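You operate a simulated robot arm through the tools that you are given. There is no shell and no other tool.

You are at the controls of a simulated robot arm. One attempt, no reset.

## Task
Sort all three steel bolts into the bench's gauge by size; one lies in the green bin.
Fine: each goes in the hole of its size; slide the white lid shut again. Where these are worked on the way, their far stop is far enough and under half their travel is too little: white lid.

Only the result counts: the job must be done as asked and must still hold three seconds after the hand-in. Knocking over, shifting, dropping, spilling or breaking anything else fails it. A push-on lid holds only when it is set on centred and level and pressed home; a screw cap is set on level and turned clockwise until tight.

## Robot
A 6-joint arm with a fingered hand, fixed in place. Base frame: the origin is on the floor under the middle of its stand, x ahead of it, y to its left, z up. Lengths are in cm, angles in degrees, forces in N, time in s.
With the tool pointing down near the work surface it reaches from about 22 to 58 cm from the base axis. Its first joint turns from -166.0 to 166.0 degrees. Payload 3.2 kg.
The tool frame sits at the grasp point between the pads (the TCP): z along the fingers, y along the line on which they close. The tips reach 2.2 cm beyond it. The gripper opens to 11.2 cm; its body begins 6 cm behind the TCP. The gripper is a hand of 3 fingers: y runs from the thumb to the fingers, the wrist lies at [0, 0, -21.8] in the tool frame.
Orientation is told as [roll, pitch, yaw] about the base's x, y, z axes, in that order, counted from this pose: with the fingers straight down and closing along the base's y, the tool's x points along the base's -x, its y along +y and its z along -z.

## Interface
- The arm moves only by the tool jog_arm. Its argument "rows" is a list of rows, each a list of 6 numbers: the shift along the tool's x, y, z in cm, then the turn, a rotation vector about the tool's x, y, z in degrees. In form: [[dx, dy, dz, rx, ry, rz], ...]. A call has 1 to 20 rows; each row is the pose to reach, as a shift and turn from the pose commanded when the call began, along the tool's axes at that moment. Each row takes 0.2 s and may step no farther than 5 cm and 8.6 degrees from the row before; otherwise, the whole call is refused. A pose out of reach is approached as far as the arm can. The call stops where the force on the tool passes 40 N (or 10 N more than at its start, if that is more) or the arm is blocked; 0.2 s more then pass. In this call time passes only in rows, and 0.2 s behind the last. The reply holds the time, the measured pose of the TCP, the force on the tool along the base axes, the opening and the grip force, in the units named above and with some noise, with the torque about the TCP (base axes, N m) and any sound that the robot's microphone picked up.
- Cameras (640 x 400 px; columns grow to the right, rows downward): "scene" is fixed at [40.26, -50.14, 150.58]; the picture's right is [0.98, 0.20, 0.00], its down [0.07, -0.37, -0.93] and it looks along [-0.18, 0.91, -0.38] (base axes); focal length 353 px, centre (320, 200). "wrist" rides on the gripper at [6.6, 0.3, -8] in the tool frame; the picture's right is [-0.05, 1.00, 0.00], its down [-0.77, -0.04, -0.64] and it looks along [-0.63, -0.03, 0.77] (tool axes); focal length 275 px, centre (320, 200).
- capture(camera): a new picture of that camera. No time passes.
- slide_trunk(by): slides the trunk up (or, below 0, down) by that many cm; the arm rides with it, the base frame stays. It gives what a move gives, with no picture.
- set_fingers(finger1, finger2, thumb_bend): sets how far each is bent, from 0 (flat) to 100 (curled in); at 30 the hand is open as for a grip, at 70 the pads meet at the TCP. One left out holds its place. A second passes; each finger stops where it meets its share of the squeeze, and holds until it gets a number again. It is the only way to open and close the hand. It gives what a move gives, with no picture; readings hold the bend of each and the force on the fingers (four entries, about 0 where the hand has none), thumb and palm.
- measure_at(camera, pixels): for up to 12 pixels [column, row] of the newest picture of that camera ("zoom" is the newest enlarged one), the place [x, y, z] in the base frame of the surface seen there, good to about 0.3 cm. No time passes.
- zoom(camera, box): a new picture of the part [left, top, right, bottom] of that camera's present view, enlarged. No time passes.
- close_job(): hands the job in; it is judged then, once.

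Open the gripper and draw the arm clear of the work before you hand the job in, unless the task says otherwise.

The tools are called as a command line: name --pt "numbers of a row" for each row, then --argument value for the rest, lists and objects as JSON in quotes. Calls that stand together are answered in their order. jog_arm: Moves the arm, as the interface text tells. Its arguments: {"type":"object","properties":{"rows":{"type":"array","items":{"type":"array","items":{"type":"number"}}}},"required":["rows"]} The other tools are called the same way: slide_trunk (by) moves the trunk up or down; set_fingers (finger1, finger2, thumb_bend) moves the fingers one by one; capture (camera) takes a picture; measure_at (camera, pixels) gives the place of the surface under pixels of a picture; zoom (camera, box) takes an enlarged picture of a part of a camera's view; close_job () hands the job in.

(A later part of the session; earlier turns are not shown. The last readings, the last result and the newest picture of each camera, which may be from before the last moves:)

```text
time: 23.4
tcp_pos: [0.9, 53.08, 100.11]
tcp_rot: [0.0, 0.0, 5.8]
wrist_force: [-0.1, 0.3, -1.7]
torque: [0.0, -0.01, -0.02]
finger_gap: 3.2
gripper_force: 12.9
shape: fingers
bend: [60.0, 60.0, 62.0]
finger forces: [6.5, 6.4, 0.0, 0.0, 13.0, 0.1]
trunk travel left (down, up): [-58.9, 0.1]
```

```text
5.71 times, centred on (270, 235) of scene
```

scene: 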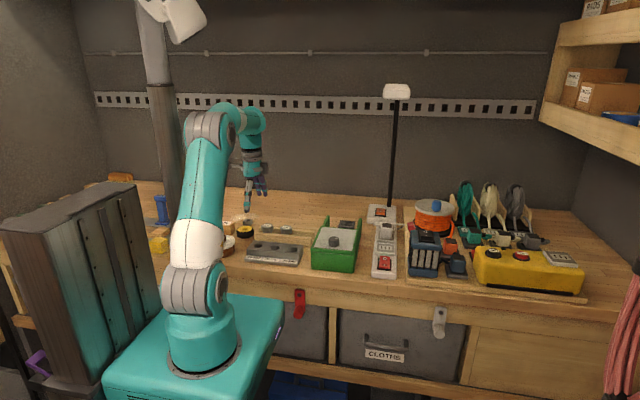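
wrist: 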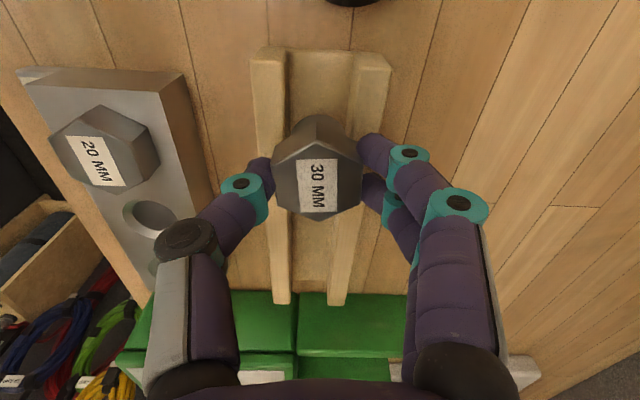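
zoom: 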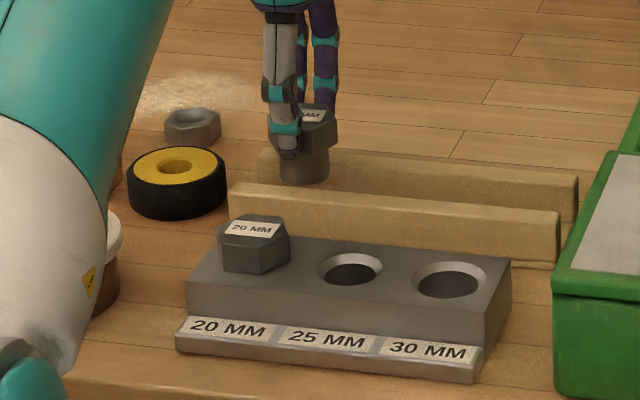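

The 30 MM bolt is held. I lift it to z≈103.7 and carry it over the 30 MM hole at about (12.7, 42.45), straightening the yaw.

jog_arm --pt "0 0 -0.8 0 0 0" --pt "0 0 -1.8 0 0 0" --pt "0 0 -2.8 0 0 0" --pt "0 0 -3.6 0 0 0" --pt "-1.34 -1.46 -3.6 0 0 0.8" --pt "-2.68 -2.92 -3.6 0 0 1.6" --pt "-4.02 -4.38 -3.6 0 0 2.4" --pt "-5.36 -5.84 -3.6 0 0 3.2" --pt "-6.7 -7.3 -3.6 0 0 4" --pt "-8.04 -8.76 -3.6 0 0 4.8" --pt "-9.38 -10.22 -3.6 0 0 5.6" --pt "-10.4 -11.32 -3.6 0 0 5.8" --pt "-10.72 -11.67 -3.6 0 0 5.8" --pt "-10.72 -11.67 -3.6 0 0 5.8"

capture --camera "wrist"

zoom --camera "wrist" --box '[240, 60, 400, 160]'

zoom --camera "wrist" --box '[240, 130, 400, 230]'

zoom --camera "scene" --box '[270, 205, 330, 265]'

```text
time: 26.4
tcp_pos: [12.68, 42.49, 103.8]
tcp_rot: [0.1, 0.0, 0.0]
wrist_force: [0.0, 0.2, -1.3]
torque: [0.01, 0.0, 0.03]
finger_gap: 3.2
gripper_force: 13.2
shape: fingers
bend: [60.0, 60.0, 62.0]
finger forces: [6.4, 6.3, 0.0, 0.0, 12.9, 0.0]
trunk travel left (down, up): [-58.9, 0.1]
```

```text
taken
```

wrist: 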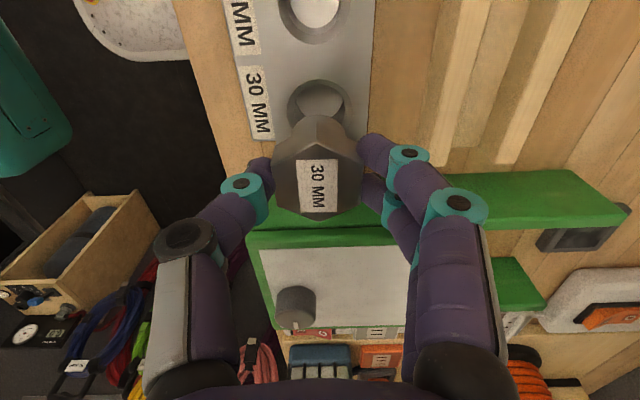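

```text
4.00 times, centred on (320, 110) of wrist
```

zoom: 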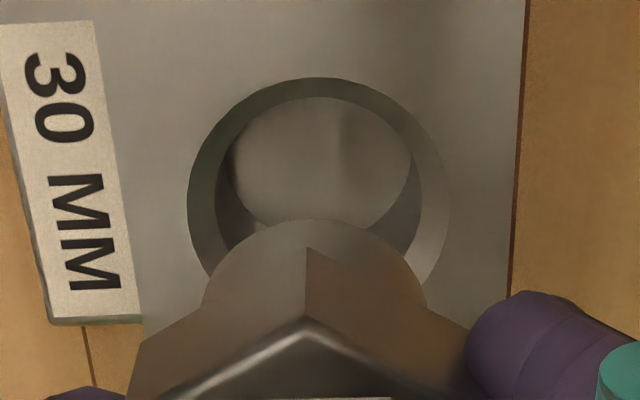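

```text
4.00 times, centred on (320, 180) of wrist
```

zoom: 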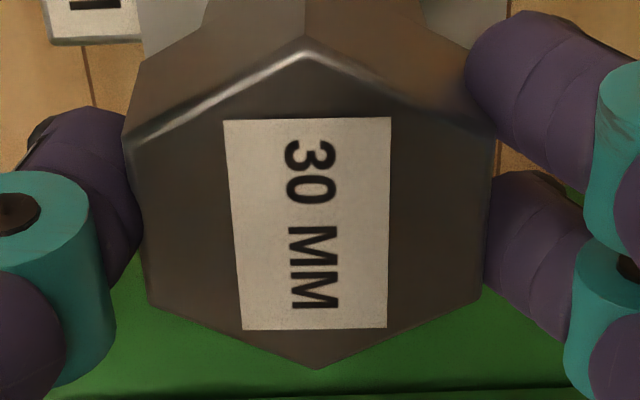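

```text
6.67 times, centred on (300, 235) of scene
```

zoom: 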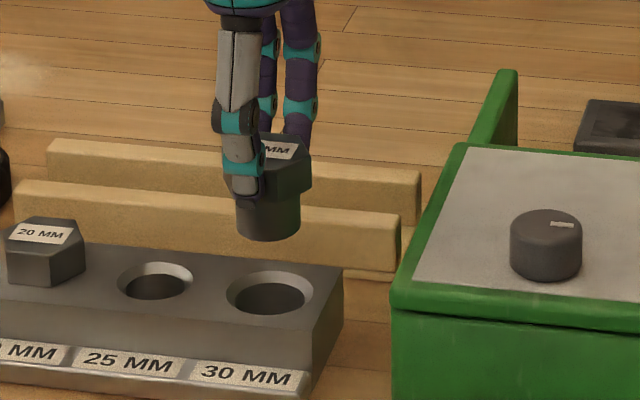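

Hole centre (12.74, 42.48), bolt (12.79, 42.39): I correct by (−0.05, +0.09) and lower step by step.

jog_arm --pt "0.05 0.09 0.6 0 0 0" --pt "0.05 0.09 1.4 0 0 0" --pt "0.05 0.09 2.0 0 0 0" --pt "0.05 0.09 2.5 0 0 0" --pt "0.05 0.09 2.9 0 0 0" --pt "0.05 0.09 3.3 0 0 0" --pt "0.05 0.09 3.7 0 0 0" --pt "0.05 0.09 4.0 0 0 0"

zoom --camera "scene" --box '[270, 205, 330, 265]'

```text
time: 28.2
tcp_pos: [12.57, 42.71, 99.78]
tcp_rot: [0.1, 0.1, 0.0]
wrist_force: [0.6, 0.5, -1.0]
torque: [0.01, 0.01, 0.02]
finger_gap: 3.18
gripper_force: 12.9
shape: fingers
bend: [60.0, 60.0, 62.0]
finger forces: [6.6, 6.4, 0.0, 0.1, 12.9, 0.0]
trunk travel left (down, up): [-58.9, 0.1]
```

```text
6.67 times, centred on (300, 235) of scene
```

zoom: 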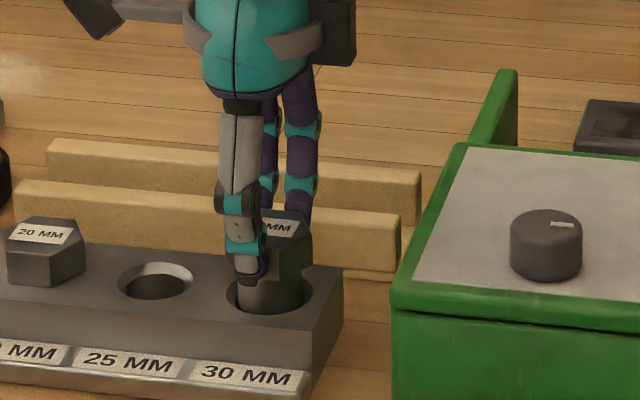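

The shank is in the 30 MM hole without force. I lower the rest, about 1.7 cm, gently.

jog_arm --pt "0 0 0.4 0 0 0" --pt "0 0 0.8 0 0 0" --pt "0 0 1.1 0 0 0" --pt "0 0 1.4 0 0 0" --pt "0 0 1.55 0 0 0" --pt "0 0 1.65 0 0 0"

zoom --camera "scene" --box '[270, 205, 330, 265]'

```text
time: 29.6
tcp_pos: [12.6, 42.62, 98.07]
tcp_rot: [0.1, 0.0, -0.1]
wrist_force: [0.2, 0.3, 2.1]
torque: [-0.01, 0.0, 0.02]
finger_gap: 3.17
gripper_force: 12.7
shape: fingers
bend: [60.0, 60.0, 63.0]
finger forces: [6.5, 6.6, 0.1, 0.0, 13.2, 0.0]
trunk travel left (down, up): [-58.9, 0.1]
```

```text
6.67 times, centred on (300, 235) of scene
```

zoom: 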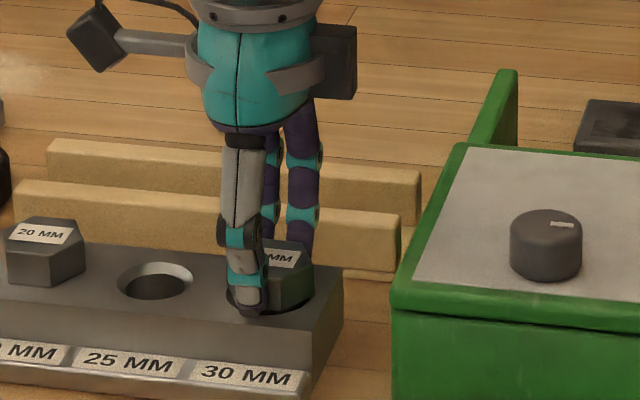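

A first contact force (about 3 N up) shows the head seated. I open to bend 50.

set_fingers --finger1 50 --finger2 50 --thumb_bend 50

jog_arm --pt "0 0 -0.7 0 0 0" --pt "0 0 -2 0 0 0" --pt "0 0 -4 0 0 0" --pt "0 0 -6 0 0 0" --pt "0 0 -8 0 0 0" --pt "0 0 -10 0 0 0"

capture --camera "wrist"

zoom --camera "scene" --box '[240, 205, 380, 280]'

```text
time: 30.6
tcp_pos: [12.58, 42.71, 97.99]
tcp_rot: [0.1, 0.0, -0.1]
wrist_force: [0.2, 0.2, -0.2]
torque: [-0.01, -0.02, -0.04]
finger_gap: 5.41
gripper_force: 0.0
shape: fingers
bend: [50.0, 50.0, 50.0]
finger forces: [0.0, 0.0, 0.0, 0.0, 0.0, 0.0]
trunk travel left (down, up): [-58.9, 0.1]
```

```text
time: 32.0
tcp_pos: [12.71, 42.63, 108.03]
tcp_rot: [0.1, 0.0, 0.0]
wrist_force: [-0.1, -0.9, 0.9]
torque: [0.02, -0.01, -0.04]
finger_gap: 5.45
gripper_force: 0.0
shape: fingers
bend: [50.0, 50.0, 50.0]
finger forces: [0.0, 0.0, 0.1, 0.1, 0.0, 0.0]
trunk travel left (down, up): [-58.9, 0.1]
```

```text
taken
```

wrist: 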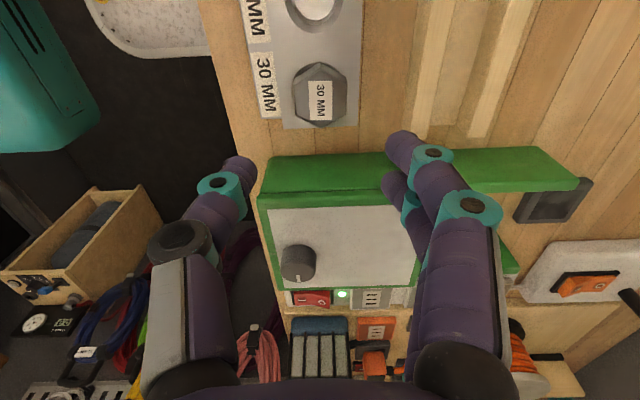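

```text
4.57 times, centred on (310, 242) of scene
```

zoom: 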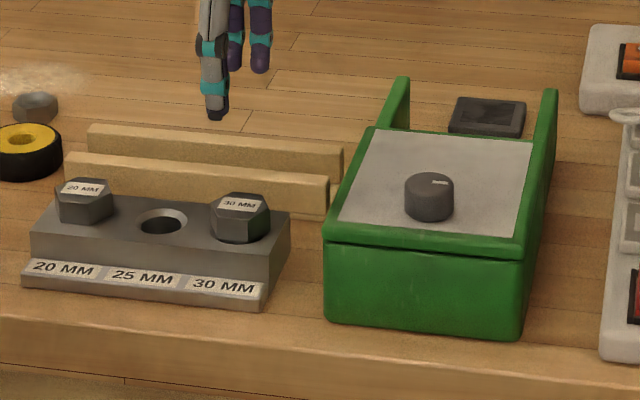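

Both bolts are seated. Now the lid: I zoom on the knob (wrist (298,263)) and measure it and the lid edges.

zoom --camera "wrist" --box '[250, 180, 410, 300]'

measure_at --camera "zoom" --pixels '[[225, 245], [205, 260], [250, 255], [225, 270], [120, 100], [120, 250], [300, 100], [480, 100], [300, 330], [60, 40], [500, 300], [300, 250]]'

measure_at --camera "scene" --pixels '[[328, 242.5], [334, 242], [338.5, 243], [333.5, 249], [330, 246], [338, 247], [321, 235], [356, 236], [320, 253], [345, 256], [341, 230.5]]'

```text
3.33 times, centred on (330, 240) of wrist
```

zoom: 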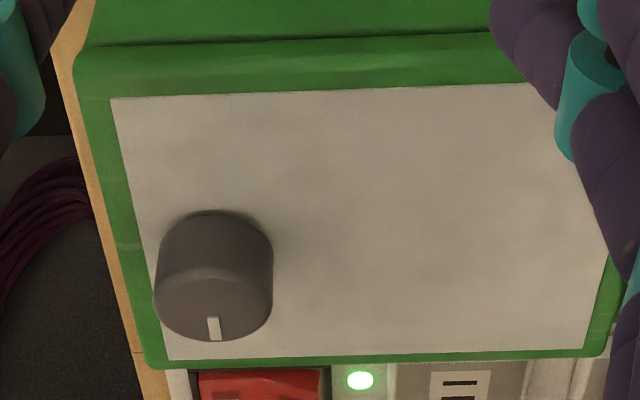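

```text
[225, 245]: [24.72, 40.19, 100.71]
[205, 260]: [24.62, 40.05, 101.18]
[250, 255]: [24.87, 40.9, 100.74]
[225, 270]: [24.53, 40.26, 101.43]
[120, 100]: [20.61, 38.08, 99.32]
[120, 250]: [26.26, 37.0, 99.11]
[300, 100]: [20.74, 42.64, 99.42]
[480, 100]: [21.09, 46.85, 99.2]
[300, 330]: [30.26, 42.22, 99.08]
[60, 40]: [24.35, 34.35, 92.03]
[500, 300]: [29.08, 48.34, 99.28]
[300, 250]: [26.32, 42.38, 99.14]
```

```text
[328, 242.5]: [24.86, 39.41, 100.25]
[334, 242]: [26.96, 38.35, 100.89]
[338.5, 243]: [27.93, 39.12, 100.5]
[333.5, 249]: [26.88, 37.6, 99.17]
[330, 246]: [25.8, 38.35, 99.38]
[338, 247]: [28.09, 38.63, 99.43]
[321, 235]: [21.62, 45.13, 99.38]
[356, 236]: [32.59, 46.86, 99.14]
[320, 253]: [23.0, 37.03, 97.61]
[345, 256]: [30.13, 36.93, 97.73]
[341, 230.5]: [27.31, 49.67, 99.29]
```

The knob centre is about (26.3, 39.9), z 99.2–101.5, diameter 3. I check where the lamp pole stands before moving that way.

measure_at --camera "scene" --pixels '[[393, 150], [391, 190], [396, 92], [382, 213], [384, 230], [384, 262], [347, 222]]'

jog_arm --pt "-2.3 -0.45 0 0 0 0" --pt "-4.6 -0.9 0 0 0 0" --pt "-6.9 -1.35 0 0 0 0" --pt "-9.2 -1.8 0 0 0 0" --pt "-11.5 -2.25 0 0 0 0" --pt "-13.65 -2.73 0 0 0 0" --pt "-13.65 -2.73 0 0 0 0"

capture --camera "wrist"

zoom --camera "scene" --box '[290, 185, 380, 265]'

```text
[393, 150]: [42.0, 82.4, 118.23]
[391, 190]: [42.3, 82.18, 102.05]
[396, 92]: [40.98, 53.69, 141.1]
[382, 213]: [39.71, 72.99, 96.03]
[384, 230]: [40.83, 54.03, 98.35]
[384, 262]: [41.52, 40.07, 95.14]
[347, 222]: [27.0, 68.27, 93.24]
```

```text
time: 33.6
tcp_pos: [26.36, 39.97, 108.08]
tcp_rot: [0.1, 0.0, 0.0]
wrist_force: [-0.7, 0.6, -0.2]
torque: [0.01, 0.0, -0.03]
finger_gap: 5.46
gripper_force: 0.2
shape: fingers
bend: [50.0, 50.0, 50.0]
finger forces: [0.1, 0.0, 0.1, 0.1, 0.1, 0.0]
trunk travel left (down, up): [-58.9, 0.1]
```

```text
taken
```

wrist: 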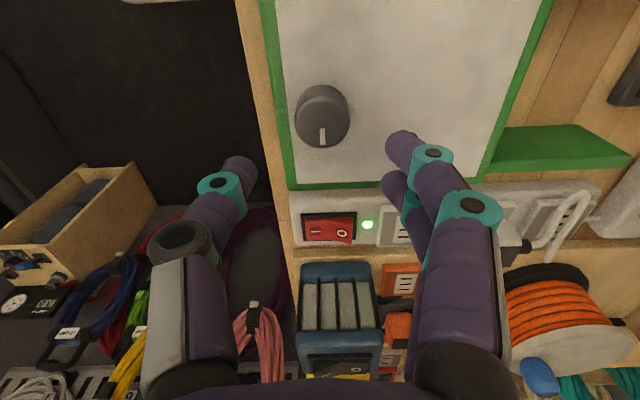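

```text
5.00 times, centred on (335, 225) of scene
```

zoom: 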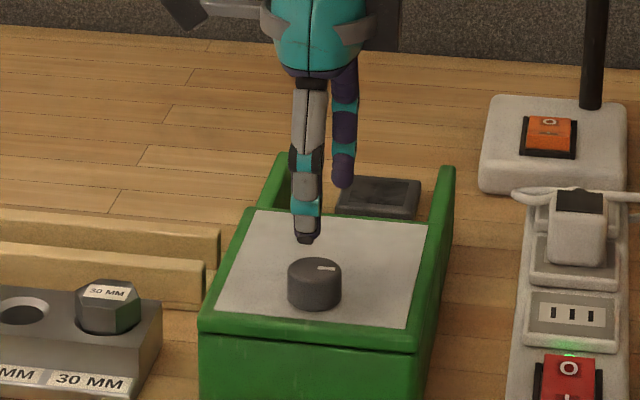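

The knob at wrist (322,117) is now close. I zoom to get its centre.

zoom --camera "wrist" --box '[256, 70, 384, 150]'

```text
5.00 times, centred on (320, 110) of wrist
```

zoom: 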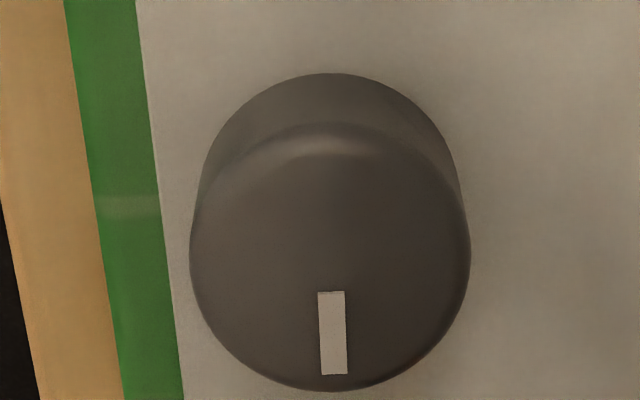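

Knob centre (26.1, 40.1). I descend over it to TCP z≈102.1 so the tips stay about 0.4 cm above the lid (z 99.2).

jog_arm --pt "0.26 0.13 1 0 0 0" --pt "0.26 0.13 2.2 0 0 0" --pt "0.26 0.13 3.4 0 0 0" --pt "0.26 0.13 4.4 0 0 0" --pt "0.26 0.13 5.2 0 0 0" --pt "0.26 0.13 5.7 0 0 0" --pt "0.26 0.13 5.95 0 0 0"

zoom --camera "scene" --box '[290, 185, 380, 265]'

```text
time: 35.2
tcp_pos: [26.09, 40.03, 102.11]
tcp_rot: [0.1, 0.1, -0.1]
wrist_force: [-0.2, 0.5, 0.2]
torque: [-0.01, -0.01, 0.0]
finger_gap: 5.45
gripper_force: 0.0
shape: fingers
bend: [50.0, 50.0, 50.0]
finger forces: [0.0, 0.1, 0.0, 0.0, 0.0, 0.1]
trunk travel left (down, up): [-58.9, 0.1]
```

```text
5.00 times, centred on (335, 225) of scene
```

zoom: 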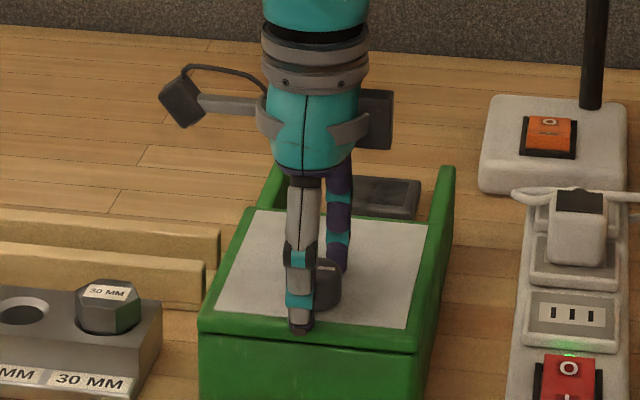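

The hand straddles the knob without contact. I close on it.

set_fingers --finger1 70 --finger2 70 --thumb_bend 70

capture --camera "wrist"

```text
time: 36.2
tcp_pos: [26.0, 40.09, 102.09]
tcp_rot: [0.1, 0.1, 0.0]
wrist_force: [-0.4, 0.1, -3.7]
torque: [0.0, 0.02, -0.02]
finger_gap: 2.37
gripper_force: 9.2
shape: fingers
bend: [63.0, 62.0, 64.0]
finger forces: [4.5, 5.2, 0.0, 0.1, 9.6, 0.0]
trunk travel left (down, up): [-58.9, 0.1]
```

```text
taken
```

wrist: 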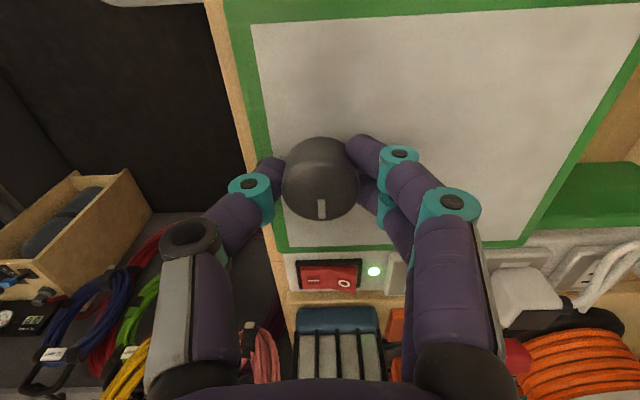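

The knob is gripped. I pull it a first 2 cm in +y, slowly, watching the force.

jog_arm --pt "0 0.3 0 0 0 0" --pt "0 0.7 0 0 0 0" --pt "0 1.1 0 0 0 0" --pt "0 1.5 0 0 0 0" --pt "0 2 0 0 0 0"

zoom --camera "scene" --box '[290, 185, 380, 265]'

```text
time: 37.4
tcp_pos: [25.97, 42.01, 102.09]
tcp_rot: [0.1, 0.1, -0.1]
wrist_force: [-1.1, -0.3, -6.2]
torque: [0.04, -0.02, -0.01]
finger_gap: 2.35
gripper_force: 9.2
shape: fingers
bend: [63.0, 62.0, 64.0]
finger forces: [4.2, 5.2, 0.1, 0.1, 9.4, 0.0]
trunk travel left (down, up): [-58.9, 0.1]
```

```text
5.00 times, centred on (335, 225) of scene
```

zoom: 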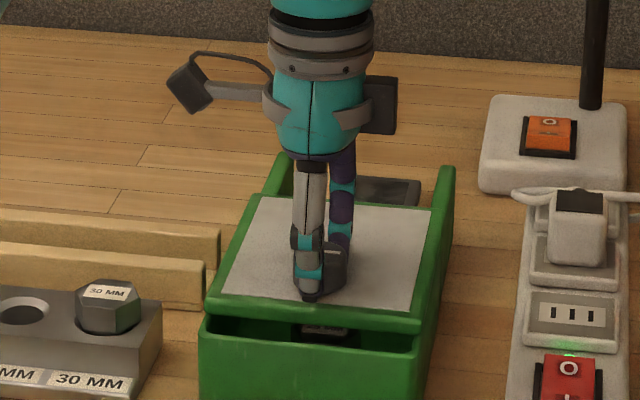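

The lid slides with the hand (its green lip has left the front wall) and a dark bolt head with a label shows inside at (325,330). I go on pulling, 5 cm more.

jog_arm --pt "0 0.5 0 0 0 0" --pt "0 1.0 0 0 0 0" --pt "0 1.5 0 0 0 0" --pt "0 2.0 0 0 0 0" --pt "0 2.5 0 0 0 0" --pt "0 3.0 0 0 0 0" --pt "0 3.5 0 0 0 0" --pt "0 4.0 0 0 0 0" --pt "0 4.5 0 0 0 0" --pt "0 5.0 0 0 0 0"

zoom --camera "scene" --box '[290, 185, 380, 265]'

```text
time: 39.6
tcp_pos: [26.11, 47.12, 102.17]
tcp_rot: [0.1, 0.0, 0.1]
wrist_force: [-0.2, -0.2, -3.8]
torque: [0.02, -0.02, -0.04]
finger_gap: 2.33
gripper_force: 10.1
shape: fingers
bend: [63.0, 62.0, 64.0]
finger forces: [4.4, 5.5, 0.1, 0.0, 9.4, 0.1]
trunk travel left (down, up): [-58.9, 0.1]
```

```text
5.00 times, centred on (335, 225) of scene
```

zoom: 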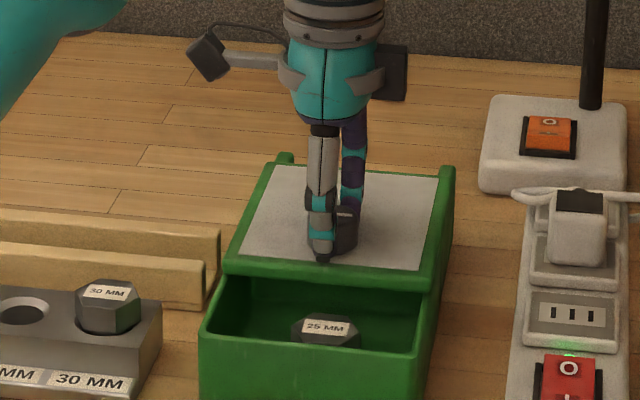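

The 25 MM bolt stands upright near the bin's front. The lid is open 7 cm; I pull 3 cm more toward its far stop.

jog_arm --pt "0 0.5 0 0 0 0" --pt "0 1.0 0 0 0 0" --pt "0 1.5 0 0 0 0" --pt "0 2.0 0 0 0 0" --pt "0 2.5 0 0 0 0" --pt "0 3.0 0 0 0 0"

zoom --camera "scene" --box '[290, 185, 380, 265]'

capture --camera "scene"

```text
time: 41.0
tcp_pos: [26.0, 50.01, 102.06]
tcp_rot: [0.0, 0.1, 0.0]
wrist_force: [-1.4, 0.7, -5.9]
torque: [0.0, 0.04, 0.0]
finger_gap: 2.33
gripper_force: 9.6
shape: fingers
bend: [63.0, 62.0, 64.0]
finger forces: [4.6, 5.5, 0.0, 0.1, 9.5, 0.0]
trunk travel left (down, up): [-58.9, 0.1]
```

```text
5.00 times, centred on (335, 225) of scene
```

zoom: 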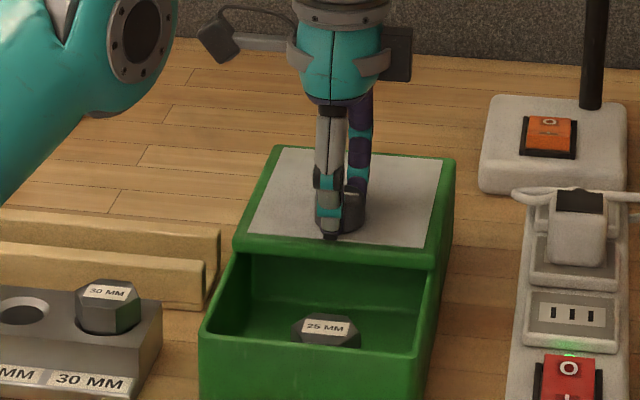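

```text
taken
```

scene: 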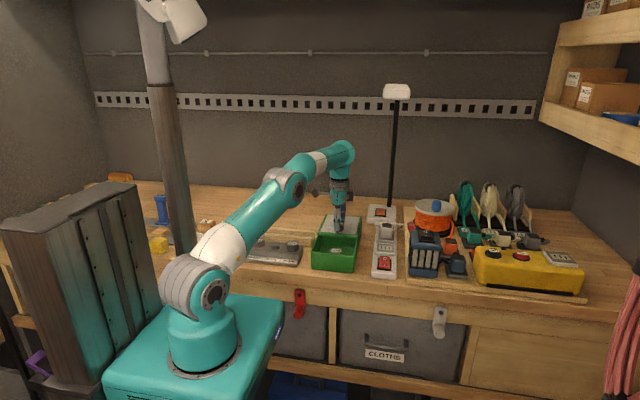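

The lid is open about 10 cm. I measure the 25 MM head (scene zoom (325,328)) and the opening before releasing.

zoom --camera "scene" --box '[310, 225, 360, 265]'

measure_at --camera "scene" --pixels '[[335.3, 250.5], [330, 249], [341, 250], [335, 247.5], [335, 254], [338, 246], [355, 236], [340, 236], [330, 238], [322, 257]]'

```text
10.00 times, centred on (335, 245) of scene
```

zoom: 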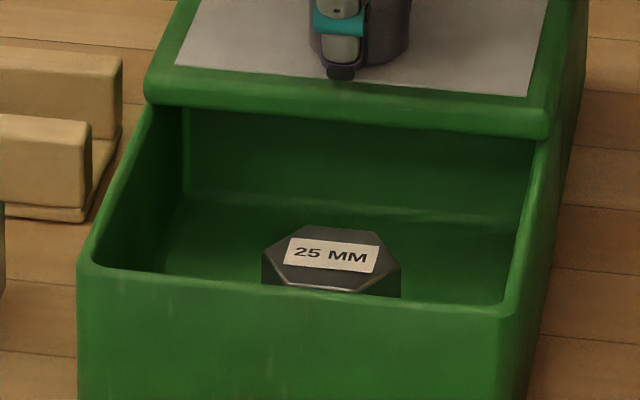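

```text
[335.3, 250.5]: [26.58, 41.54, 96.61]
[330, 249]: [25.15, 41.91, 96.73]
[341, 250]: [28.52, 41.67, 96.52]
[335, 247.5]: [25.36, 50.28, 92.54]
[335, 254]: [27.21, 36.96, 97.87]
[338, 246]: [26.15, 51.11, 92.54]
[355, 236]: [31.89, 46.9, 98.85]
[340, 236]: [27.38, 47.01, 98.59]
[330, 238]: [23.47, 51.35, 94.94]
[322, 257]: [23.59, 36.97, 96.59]
```

The 25 MM head (top z≈96.6) stands upright at about (26.7, 42), the front wall is close to a thumb closing along y, so I will grip it turned by 60° on another pair of flats. First I release the knob and rise.

set_fingers --finger1 50 --finger2 50 --thumb_bend 50

jog_arm --pt "0 0 -0.7 0 0 0" --pt "0 0 -1.8 0 0 0" --pt "0 0 -3 0 0 0" --pt "0 -1 -4.5 0 0 0" --pt "0 -2.5 -6 0 0 0" --pt "0 -4.5 -6.5 0 0 0" --pt "0 -6.5 -6.5 0 0 0" --pt "-0.3 -8 -6.5 0 0 0"

capture --camera "wrist"

zoom --camera "scene" --box '[290, 185, 380, 265]'

```text
time: 42.0
tcp_pos: [26.01, 50.02, 102.28]
tcp_rot: [0.1, 0.0, 0.0]
wrist_force: [-0.4, -0.4, 0.6]
torque: [-0.02, -0.02, 0.0]
finger_gap: 5.45
gripper_force: 0.1
shape: fingers
bend: [50.0, 50.0, 50.0]
finger forces: [0.0, 0.1, 0.1, 0.0, 0.0, 0.1]
trunk travel left (down, up): [-58.9, 0.1]
```

```text
time: 43.8
tcp_pos: [26.54, 47.89, 108.77]
tcp_rot: [-0.1, 0.1, -0.1]
wrist_force: [0.6, 0.4, 0.5]
torque: [-0.01, 0.02, -0.02]
finger_gap: 5.48
gripper_force: 0.0
shape: fingers
bend: [50.0, 50.0, 50.0]
finger forces: [0.1, 0.0, 0.0, 0.1, 0.0, 0.0]
out of reach, approached as far as the arm can: row 5, 6, 7, 8
trunk travel left (down, up): [-58.9, 0.1]
```

```text
taken
```

wrist: 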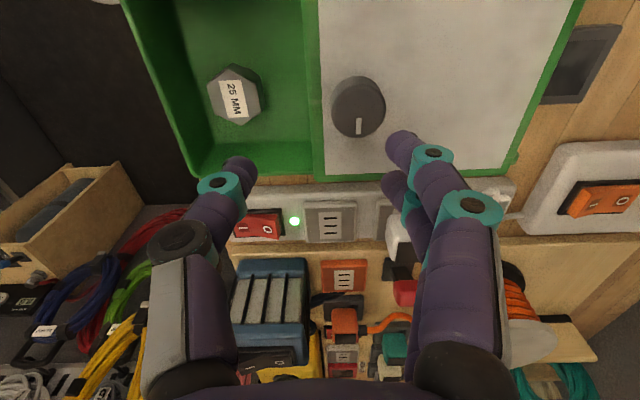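

```text
5.00 times, centred on (335, 225) of scene
```

zoom: 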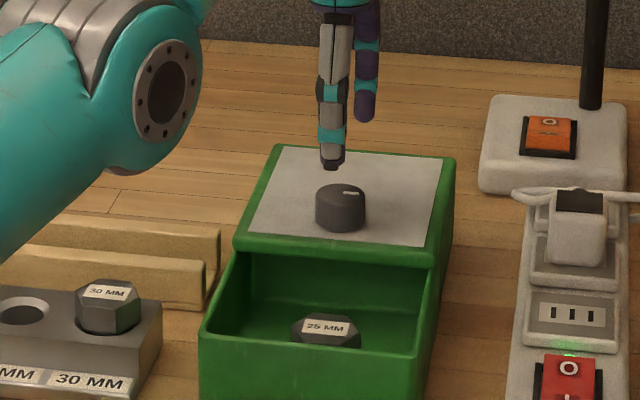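

The arm lagged at its reach limit; the hand is clear over the lid at (26.5, 47.9, 108.8). I move back in −y toward the bolt in fresh small steps.

jog_arm --pt "0 -1 0.2 0 0 0" --pt "0 -2 0.4 0 0 0" --pt "0 -3 0.6 0 0 0" --pt "0 -4 0.8 0 0 0" --pt "0 -5 0.8 0 0 0" --pt "0 -5.8 0.8 0 0 0"

capture --camera "wrist"

```text
time: 45.2
tcp_pos: [27.38, 47.29, 109.16]
tcp_rot: [0.0, 0.3, 0.1]
wrist_force: [0.2, -0.3, 0.3]
torque: [-0.06, 0.02, 0.01]
finger_gap: 5.44
gripper_force: 0.0
shape: fingers
bend: [50.0, 50.0, 50.0]
finger forces: [0.0, 0.0, 0.1, 0.0, 0.1, 0.1]
out of reach, approached as far as the arm can: row 1, 2, 3, 4, 5, 6
trunk travel left (down, up): [-58.9, 0.1]
```

```text
taken
```

wrist: 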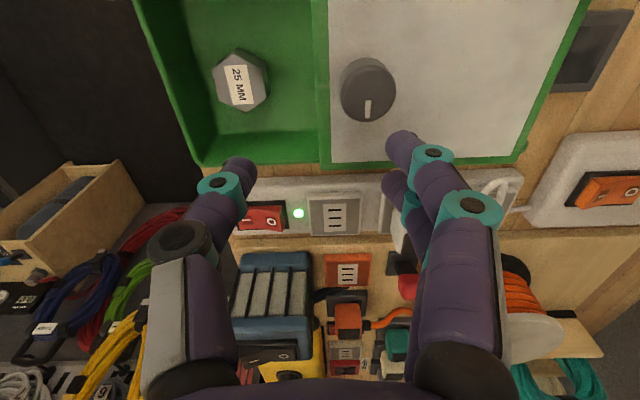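

The solver seems stuck at the arm's full stretch. I look at the arm's configuration in the scene view.

capture --camera "scene"

zoom --camera "scene" --box '[140, 100, 400, 380]'

```text
taken
```

scene: 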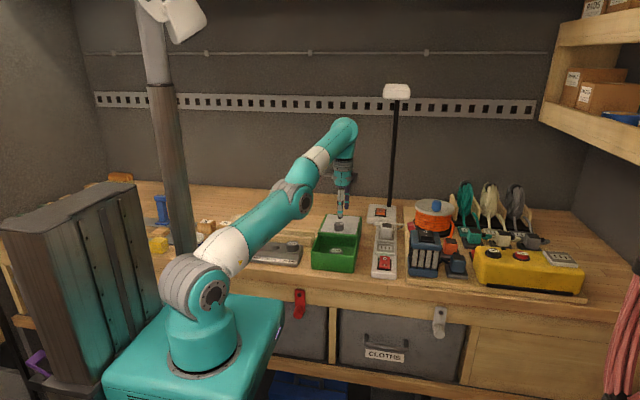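

```text
1.43 times, centred on (270, 240) of scene
```

zoom: 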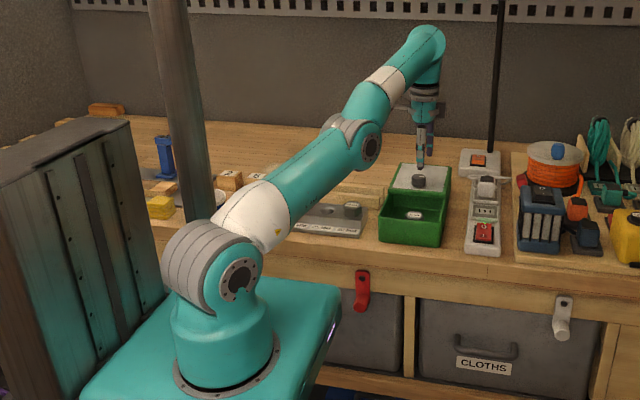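

The elbow looks as if it passed straight. I measure shoulder, elbow and wrist housings to be sure.

measure_at --camera "scene" --pixels '[[214, 292], [301, 203], [345, 130], [196, 300], [240, 248], [285, 205], [320, 160], [215, 248], [265, 218], [330, 145]]'

```text
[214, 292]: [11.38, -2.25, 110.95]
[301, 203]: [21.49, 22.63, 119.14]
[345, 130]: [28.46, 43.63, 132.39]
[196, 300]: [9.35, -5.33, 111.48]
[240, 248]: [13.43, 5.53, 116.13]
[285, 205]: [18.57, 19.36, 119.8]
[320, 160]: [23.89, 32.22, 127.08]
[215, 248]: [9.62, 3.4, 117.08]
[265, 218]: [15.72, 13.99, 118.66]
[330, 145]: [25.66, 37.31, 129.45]
```

By geometry the arm is right at full stretch (shoulder z≈111). Lowering freed it earlier, so I lower 3 cm here; the tips then stay at z≈103.7, above the knob's 101.5.

jog_arm --pt "0 0 1.5 0 0 0" --pt "0 0 3 0 0 0"

```text
time: 45.8
tcp_pos: [27.86, 48.31, 106.45]
tcp_rot: [0.0, 0.1, 0.0]
wrist_force: [-0.8, -0.9, 0.7]
torque: [-0.02, 0.03, 0.0]
finger_gap: 5.45
gripper_force: 0.1
shape: fingers
bend: [50.0, 50.0, 50.0]
finger forces: [0.1, 0.1, 0.1, 0.0, 0.0, 0.0]
out of reach, approached as far as the arm can: row 1, 2
trunk travel left (down, up): [-58.9, 0.1]
```

It slides along the stretch boundary, so the elbow needs to come off straight on its proper side. I try a short outward reach and then a call inward-and-down to see which side it takes; tips are at z≈104, clear of the knob.

jog_arm --pt "-0.5 0.87 -0.4 0 0 0" --pt "-1 1.73 -0.8 0 0 0"

jog_arm --pt "1.2 -2.08 0.8 0 0 0"

```text
time: 46.4
tcp_pos: [27.59, 48.85, 106.48]
tcp_rot: [0.3, 0.2, 0.0]
wrist_force: [0.6, 0.2, -0.3]
torque: [-0.03, 0.02, -0.01]
finger_gap: 5.47
gripper_force: 0.1
shape: fingers
bend: [50.0, 50.0, 50.0]
finger forces: [0.0, 0.1, 0.0, 0.0, 0.1, 0.0]
out of reach, approached as far as the arm can: row 1, 2
trunk travel left (down, up): [-58.9, 0.1]
```

```text
time: 46.8
tcp_pos: [26.28, 46.69, 105.71]
tcp_rot: [0.2, 0.0, -0.1]
wrist_force: [0.0, -0.4, 0.5]
torque: [0.02, 0.0, 0.0]
finger_gap: 5.43
gripper_force: 0.0
shape: fingers
bend: [50.0, 50.0, 50.0]
finger forces: [0.0, 0.0, 0.0, 0.1, 0.0, 0.1]
trunk travel left (down, up): [-58.9, 0.1]
```

That freed it: the hand followed to (26.3, 46.7, 105.7). I move inward to above the bolt and confirm the elbow side.

jog_arm --pt "0 -0.8 0 0 0 0" --pt "0 -1.8 0 0 0 0" --pt "0 -2.8 0 0 0 0" --pt "0 -3.8 0 0 0 0" --pt "0 -4.7 0 0 0 0"

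capture --camera "scene"

capture --camera "wrist"

```text
time: 48.0
tcp_pos: [26.33, 42.02, 105.68]
tcp_rot: [0.1, 0.0, -0.1]
wrist_force: [-0.6, 0.1, 0.1]
torque: [-0.01, 0.0, 0.0]
finger_gap: 5.46
gripper_force: 0.1
shape: fingers
bend: [50.0, 50.0, 50.0]
finger forces: [0.0, 0.0, 0.0, 0.0, 0.0, 0.0]
trunk travel left (down, up): [-58.9, 0.1]
```

```text
taken
```

scene: 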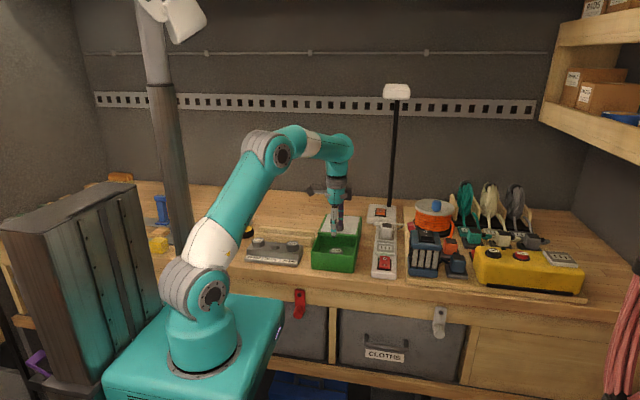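

```text
taken
```

wrist: 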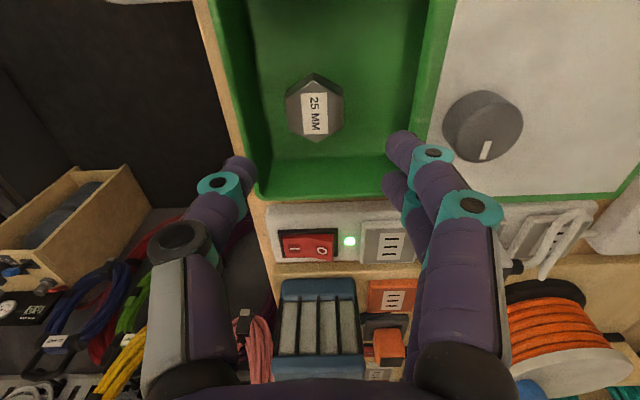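

The elbow is up again and the bolt lies below the hand at wrist (314,107). I zoom and measure it and the bin's inside walls.

zoom --camera "wrist" --box '[250, 60, 378, 140]'

measure_at --camera "zoom" --pixels '[[320, 230], [320, 130], [200, 300], [430, 300], [320, 380], [200, 180], [440, 180]]'

measure_at --camera "wrist" --pixels '[[228, 60], [245, 120], [320, 40], [380, 120], [418, 60], [435, 60], [320, 165], [320, 188], [300, 195], [260, 195], [215, 30], [430, 120]]'

```text
5.00 times, centred on (314, 100) of wrist
```

zoom: 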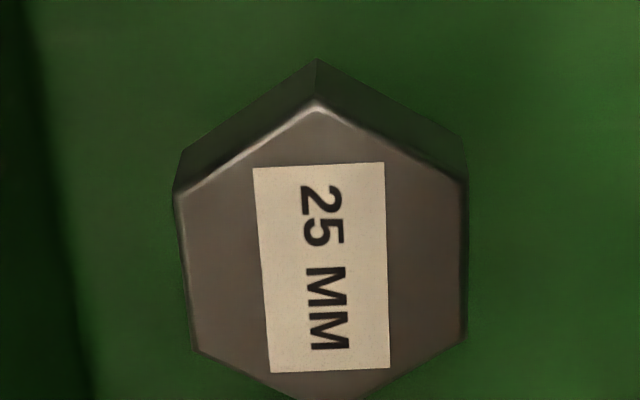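

```text
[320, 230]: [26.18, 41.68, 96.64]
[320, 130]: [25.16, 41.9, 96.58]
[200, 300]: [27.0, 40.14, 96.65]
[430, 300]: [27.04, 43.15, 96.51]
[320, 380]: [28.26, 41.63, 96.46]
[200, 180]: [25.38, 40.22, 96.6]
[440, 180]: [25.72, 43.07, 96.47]
```

```text
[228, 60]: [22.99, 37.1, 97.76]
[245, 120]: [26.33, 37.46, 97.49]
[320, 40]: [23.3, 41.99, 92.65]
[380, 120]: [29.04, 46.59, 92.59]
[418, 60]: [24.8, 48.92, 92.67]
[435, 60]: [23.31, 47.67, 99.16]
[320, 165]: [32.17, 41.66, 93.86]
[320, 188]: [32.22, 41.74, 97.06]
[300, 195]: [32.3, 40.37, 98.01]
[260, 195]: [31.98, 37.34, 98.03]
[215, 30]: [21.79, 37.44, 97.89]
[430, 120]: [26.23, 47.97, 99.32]
```

The 25 MM head centre is (26.58, 41.71), top z 96.55, flats facing ±y; inner walls at x≈21/32.2, y≈37.6, lid lip y≈47. Turning the hand +60° gives the most room on every side, so I centre over the bolt and turn at z 105.7.

jog_arm --pt "-0.1 -0.1 0 0 0 -7.5" --pt "-0.2 -0.2 0 0 0 -15" --pt "-0.25 -0.31 0 0 0 -22.5" --pt "-0.25 -0.31 0 0 0 -30" --pt "-0.25 -0.31 0 0 0 -37.5" --pt "-0.25 -0.31 0 0 0 -45" --pt "-0.25 -0.31 0 0 0 -52.5" --pt "-0.25 -0.31 0 0 0 -60" --pt "-0.25 -0.31 0 0 0 -60"

set_fingers --finger1 53 --finger2 53 --thumb_bend 53

capture --camera "wrist"

zoom --camera "scene" --box '[290, 185, 380, 265]'

```text
time: 50.0
tcp_pos: [26.62, 41.69, 105.67]
tcp_rot: [0.1, -0.1, 60.0]
wrist_force: [-0.5, -0.2, -0.2]
torque: [-0.02, 0.0, -0.01]
finger_gap: 5.44
gripper_force: 0.0
shape: fingers
bend: [50.0, 50.0, 50.0]
finger forces: [0.0, 0.0, 0.1, 0.0, 0.0, 0.1]
trunk travel left (down, up): [-58.9, 0.1]
```

```text
time: 51.0
tcp_pos: [26.57, 41.73, 105.71]
tcp_rot: [0.2, 0.0, 60.1]
wrist_force: [0.2, 0.1, 0.5]
torque: [-0.01, 0.01, -0.01]
finger_gap: 4.72
gripper_force: 0.0
shape: fingers
bend: [53.0, 53.0, 53.0]
finger forces: [0.0, 0.1, 0.0, 0.0, 0.0, 0.0]
trunk travel left (down, up): [-58.9, 0.1]
```

```text
taken
```

wrist: 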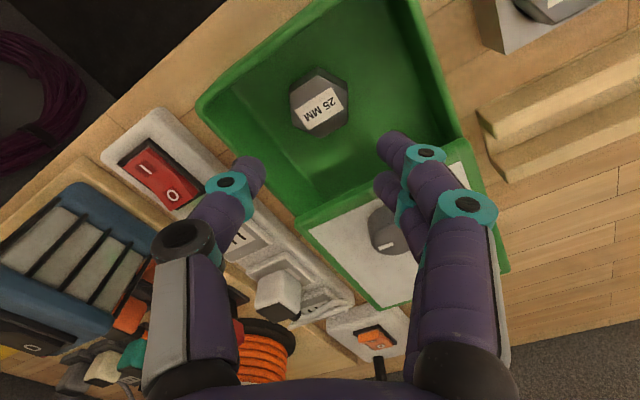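

```text
5.00 times, centred on (335, 225) of scene
```

zoom: 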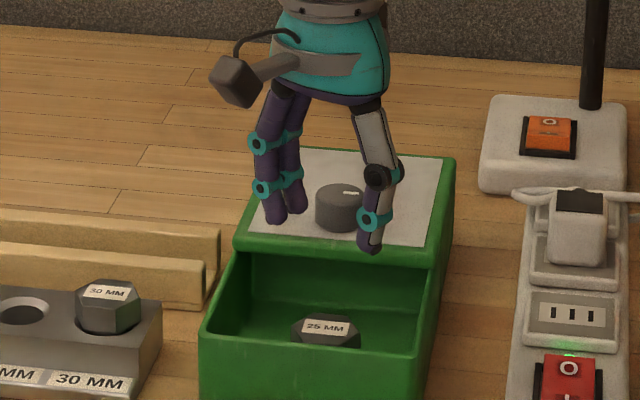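

I zoom on the bolt head in this turned view to verify alignment with the closing line.

zoom --camera "wrist" --box '[256, 60, 384, 140]'

```text
5.00 times, centred on (320, 100) of wrist
```

zoom: 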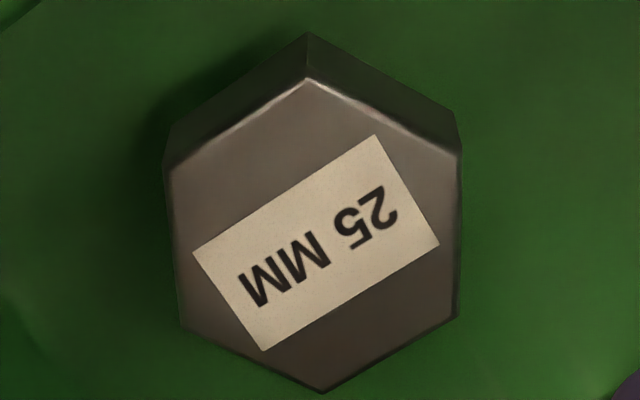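

The bolt is centred in the hand within 0.05 cm and its flats face thumb and fingers. I descend 8 cm to TCP z≈97.65, in small steps.

jog_arm --pt "0.05 -0.04 1.2 0 0 0" --pt "0.05 -0.04 2.4 0 0 0" --pt "0.05 -0.04 3.6 0 0 0" --pt "0.05 -0.04 4.6 0 0 0" --pt "0.05 -0.04 5.4 0 0 0" --pt "0.05 -0.04 6.0 0 0 0"

capture --camera "wrist"

zoom --camera "scene" --box '[300, 205, 370, 265]'

```text
time: 52.4
tcp_pos: [26.6, 41.73, 99.74]
tcp_rot: [0.1, -0.1, 60.0]
wrist_force: [-0.3, -0.3, 0.0]
torque: [0.01, 0.03, -0.02]
finger_gap: 4.71
gripper_force: 0.0
shape: fingers
bend: [53.0, 53.0, 53.0]
finger forces: [0.1, 0.1, 0.0, 0.0, 0.0, 0.0]
trunk travel left (down, up): [-58.9, 0.1]
```

```text
taken
```

wrist: 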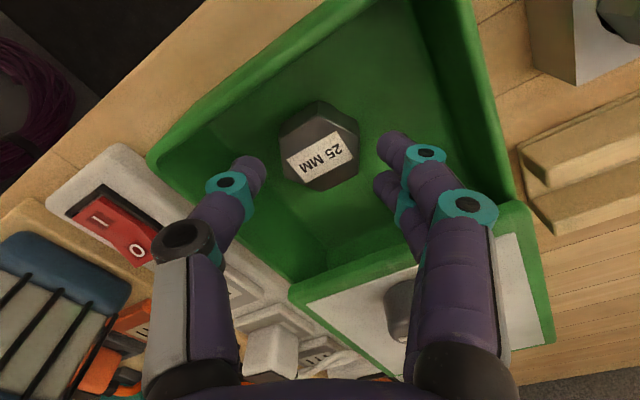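

```text
6.67 times, centred on (335, 235) of scene
```

zoom: 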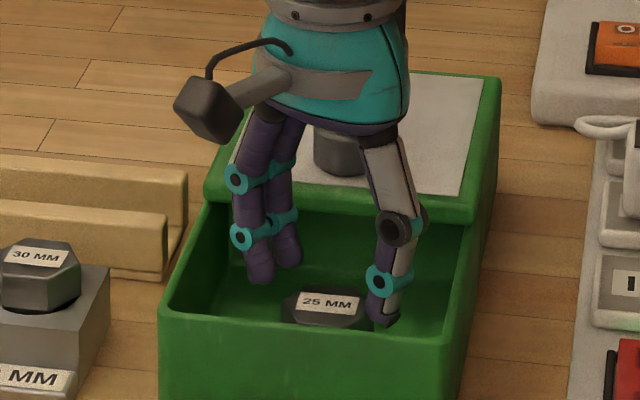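

Fingers and thumb are inside the bin with room all round. I go the last 2 cm down.

jog_arm --pt "0 0 0.5 0 0 0" --pt "0 0 1.0 0 0 0" --pt "0 0 1.5 0 0 0" --pt "0 0 1.8 0 0 0" --pt "0 0 2.05 0 0 0"

capture --camera "wrist"

zoom --camera "scene" --box '[300, 205, 370, 265]'

```text
time: 53.6
tcp_pos: [26.66, 41.58, 97.65]
tcp_rot: [0.2, -0.1, 60.0]
wrist_force: [0.7, 0.2, 0.8]
torque: [-0.01, -0.01, -0.02]
finger_gap: 4.71
gripper_force: 0.1
shape: fingers
bend: [53.0, 53.0, 53.0]
finger forces: [0.0, 0.0, 0.1, 0.0, 0.0, 0.0]
trunk travel left (down, up): [-58.9, 0.1]
```

```text
taken
```

wrist: 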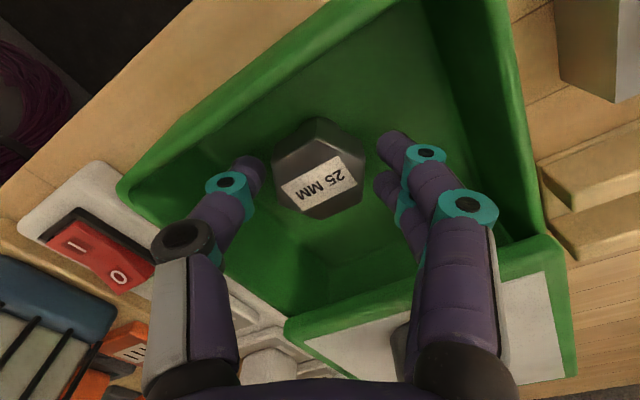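

```text
6.67 times, centred on (335, 235) of scene
```

zoom: 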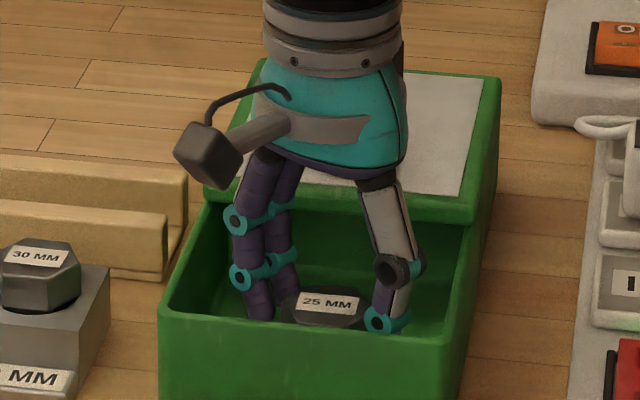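

The hand straddles the 25 MM head, no contact forces. I close on it.

set_fingers --finger1 70 --finger2 70 --thumb_bend 70

capture --camera "wrist"

```text
time: 54.6
tcp_pos: [26.63, 41.74, 97.72]
tcp_rot: [0.2, -0.2, 60.0]
wrist_force: [0.1, -0.8, 0.8]
torque: [0.02, 0.0, 0.0]
finger_gap: 3.24
gripper_force: 12.7
shape: fingers
bend: [60.0, 60.0, 62.0]
finger forces: [6.4, 6.4, 0.0, 0.1, 13.0, 0.0]
trunk travel left (down, up): [-58.9, 0.1]
```

```text
taken
```

wrist: 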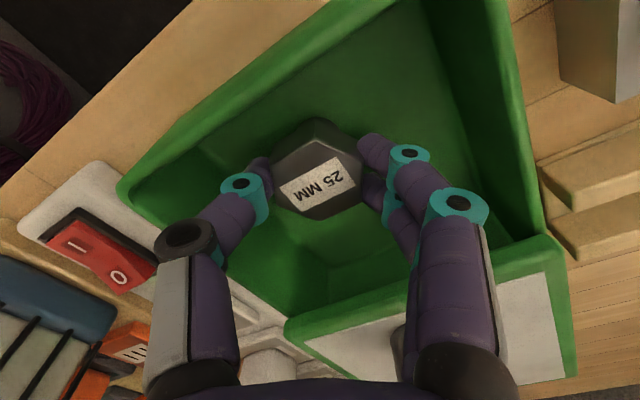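

The head is held (6.4/6.4/13 N). I lift slowly 2 cm and check.

jog_arm --pt "0 0 -0.4 0 0 0" --pt "0 0 -0.8 0 0 0" --pt "0 0 -1.3 0 0 0" --pt "0 0 -2 0 0 0"

zoom --camera "scene" --box '[300, 205, 370, 265]'

```text
time: 55.6
tcp_pos: [26.63, 41.68, 99.66]
tcp_rot: [0.2, 0.0, 60.1]
wrist_force: [0.0, 0.6, -1.6]
torque: [-0.02, 0.02, 0.0]
finger_gap: 3.2
gripper_force: 12.9
shape: fingers
bend: [60.0, 60.0, 62.0]
finger forces: [6.5, 6.5, 0.1, 0.0, 13.0, 0.0]
trunk travel left (down, up): [-58.9, 0.1]
```

```text
6.67 times, centred on (335, 235) of scene
```

zoom: 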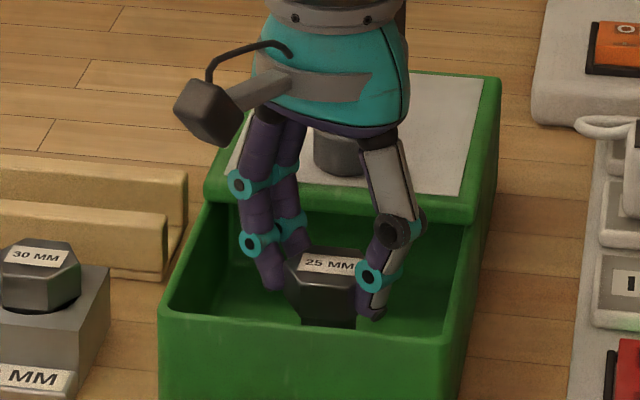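

The bolt is lifted upright. I raise it a further 7 cm, so its end (about 5 cm under the TCP) clears the bin walls.

jog_arm --pt "0 0 -1 0 0 0" --pt "0 0 -2 0 0 0" --pt "0 0 -3 0 0 0" --pt "0 0 -4 0 0 0" --pt "0 0 -5 0 0 0" --pt "0 0 -6 0 0 0" --pt "0 0 -7 0 0 0"

zoom --camera "scene" --box '[290, 185, 380, 265]'

```text
time: 57.2
tcp_pos: [26.5, 41.61, 106.63]
tcp_rot: [0.1, -0.1, 59.9]
wrist_force: [-0.4, -0.5, -1.3]
torque: [0.0, 0.03, 0.01]
finger_gap: 3.21
gripper_force: 13.0
shape: fingers
bend: [60.0, 60.0, 62.0]
finger forces: [6.5, 6.4, 0.1, 0.1, 12.9, 0.0]
trunk travel left (down, up): [-58.9, 0.1]
```

```text
5.00 times, centred on (335, 225) of scene
```

zoom: 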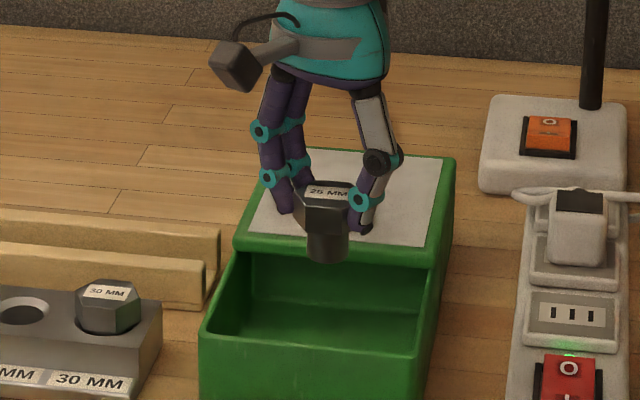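

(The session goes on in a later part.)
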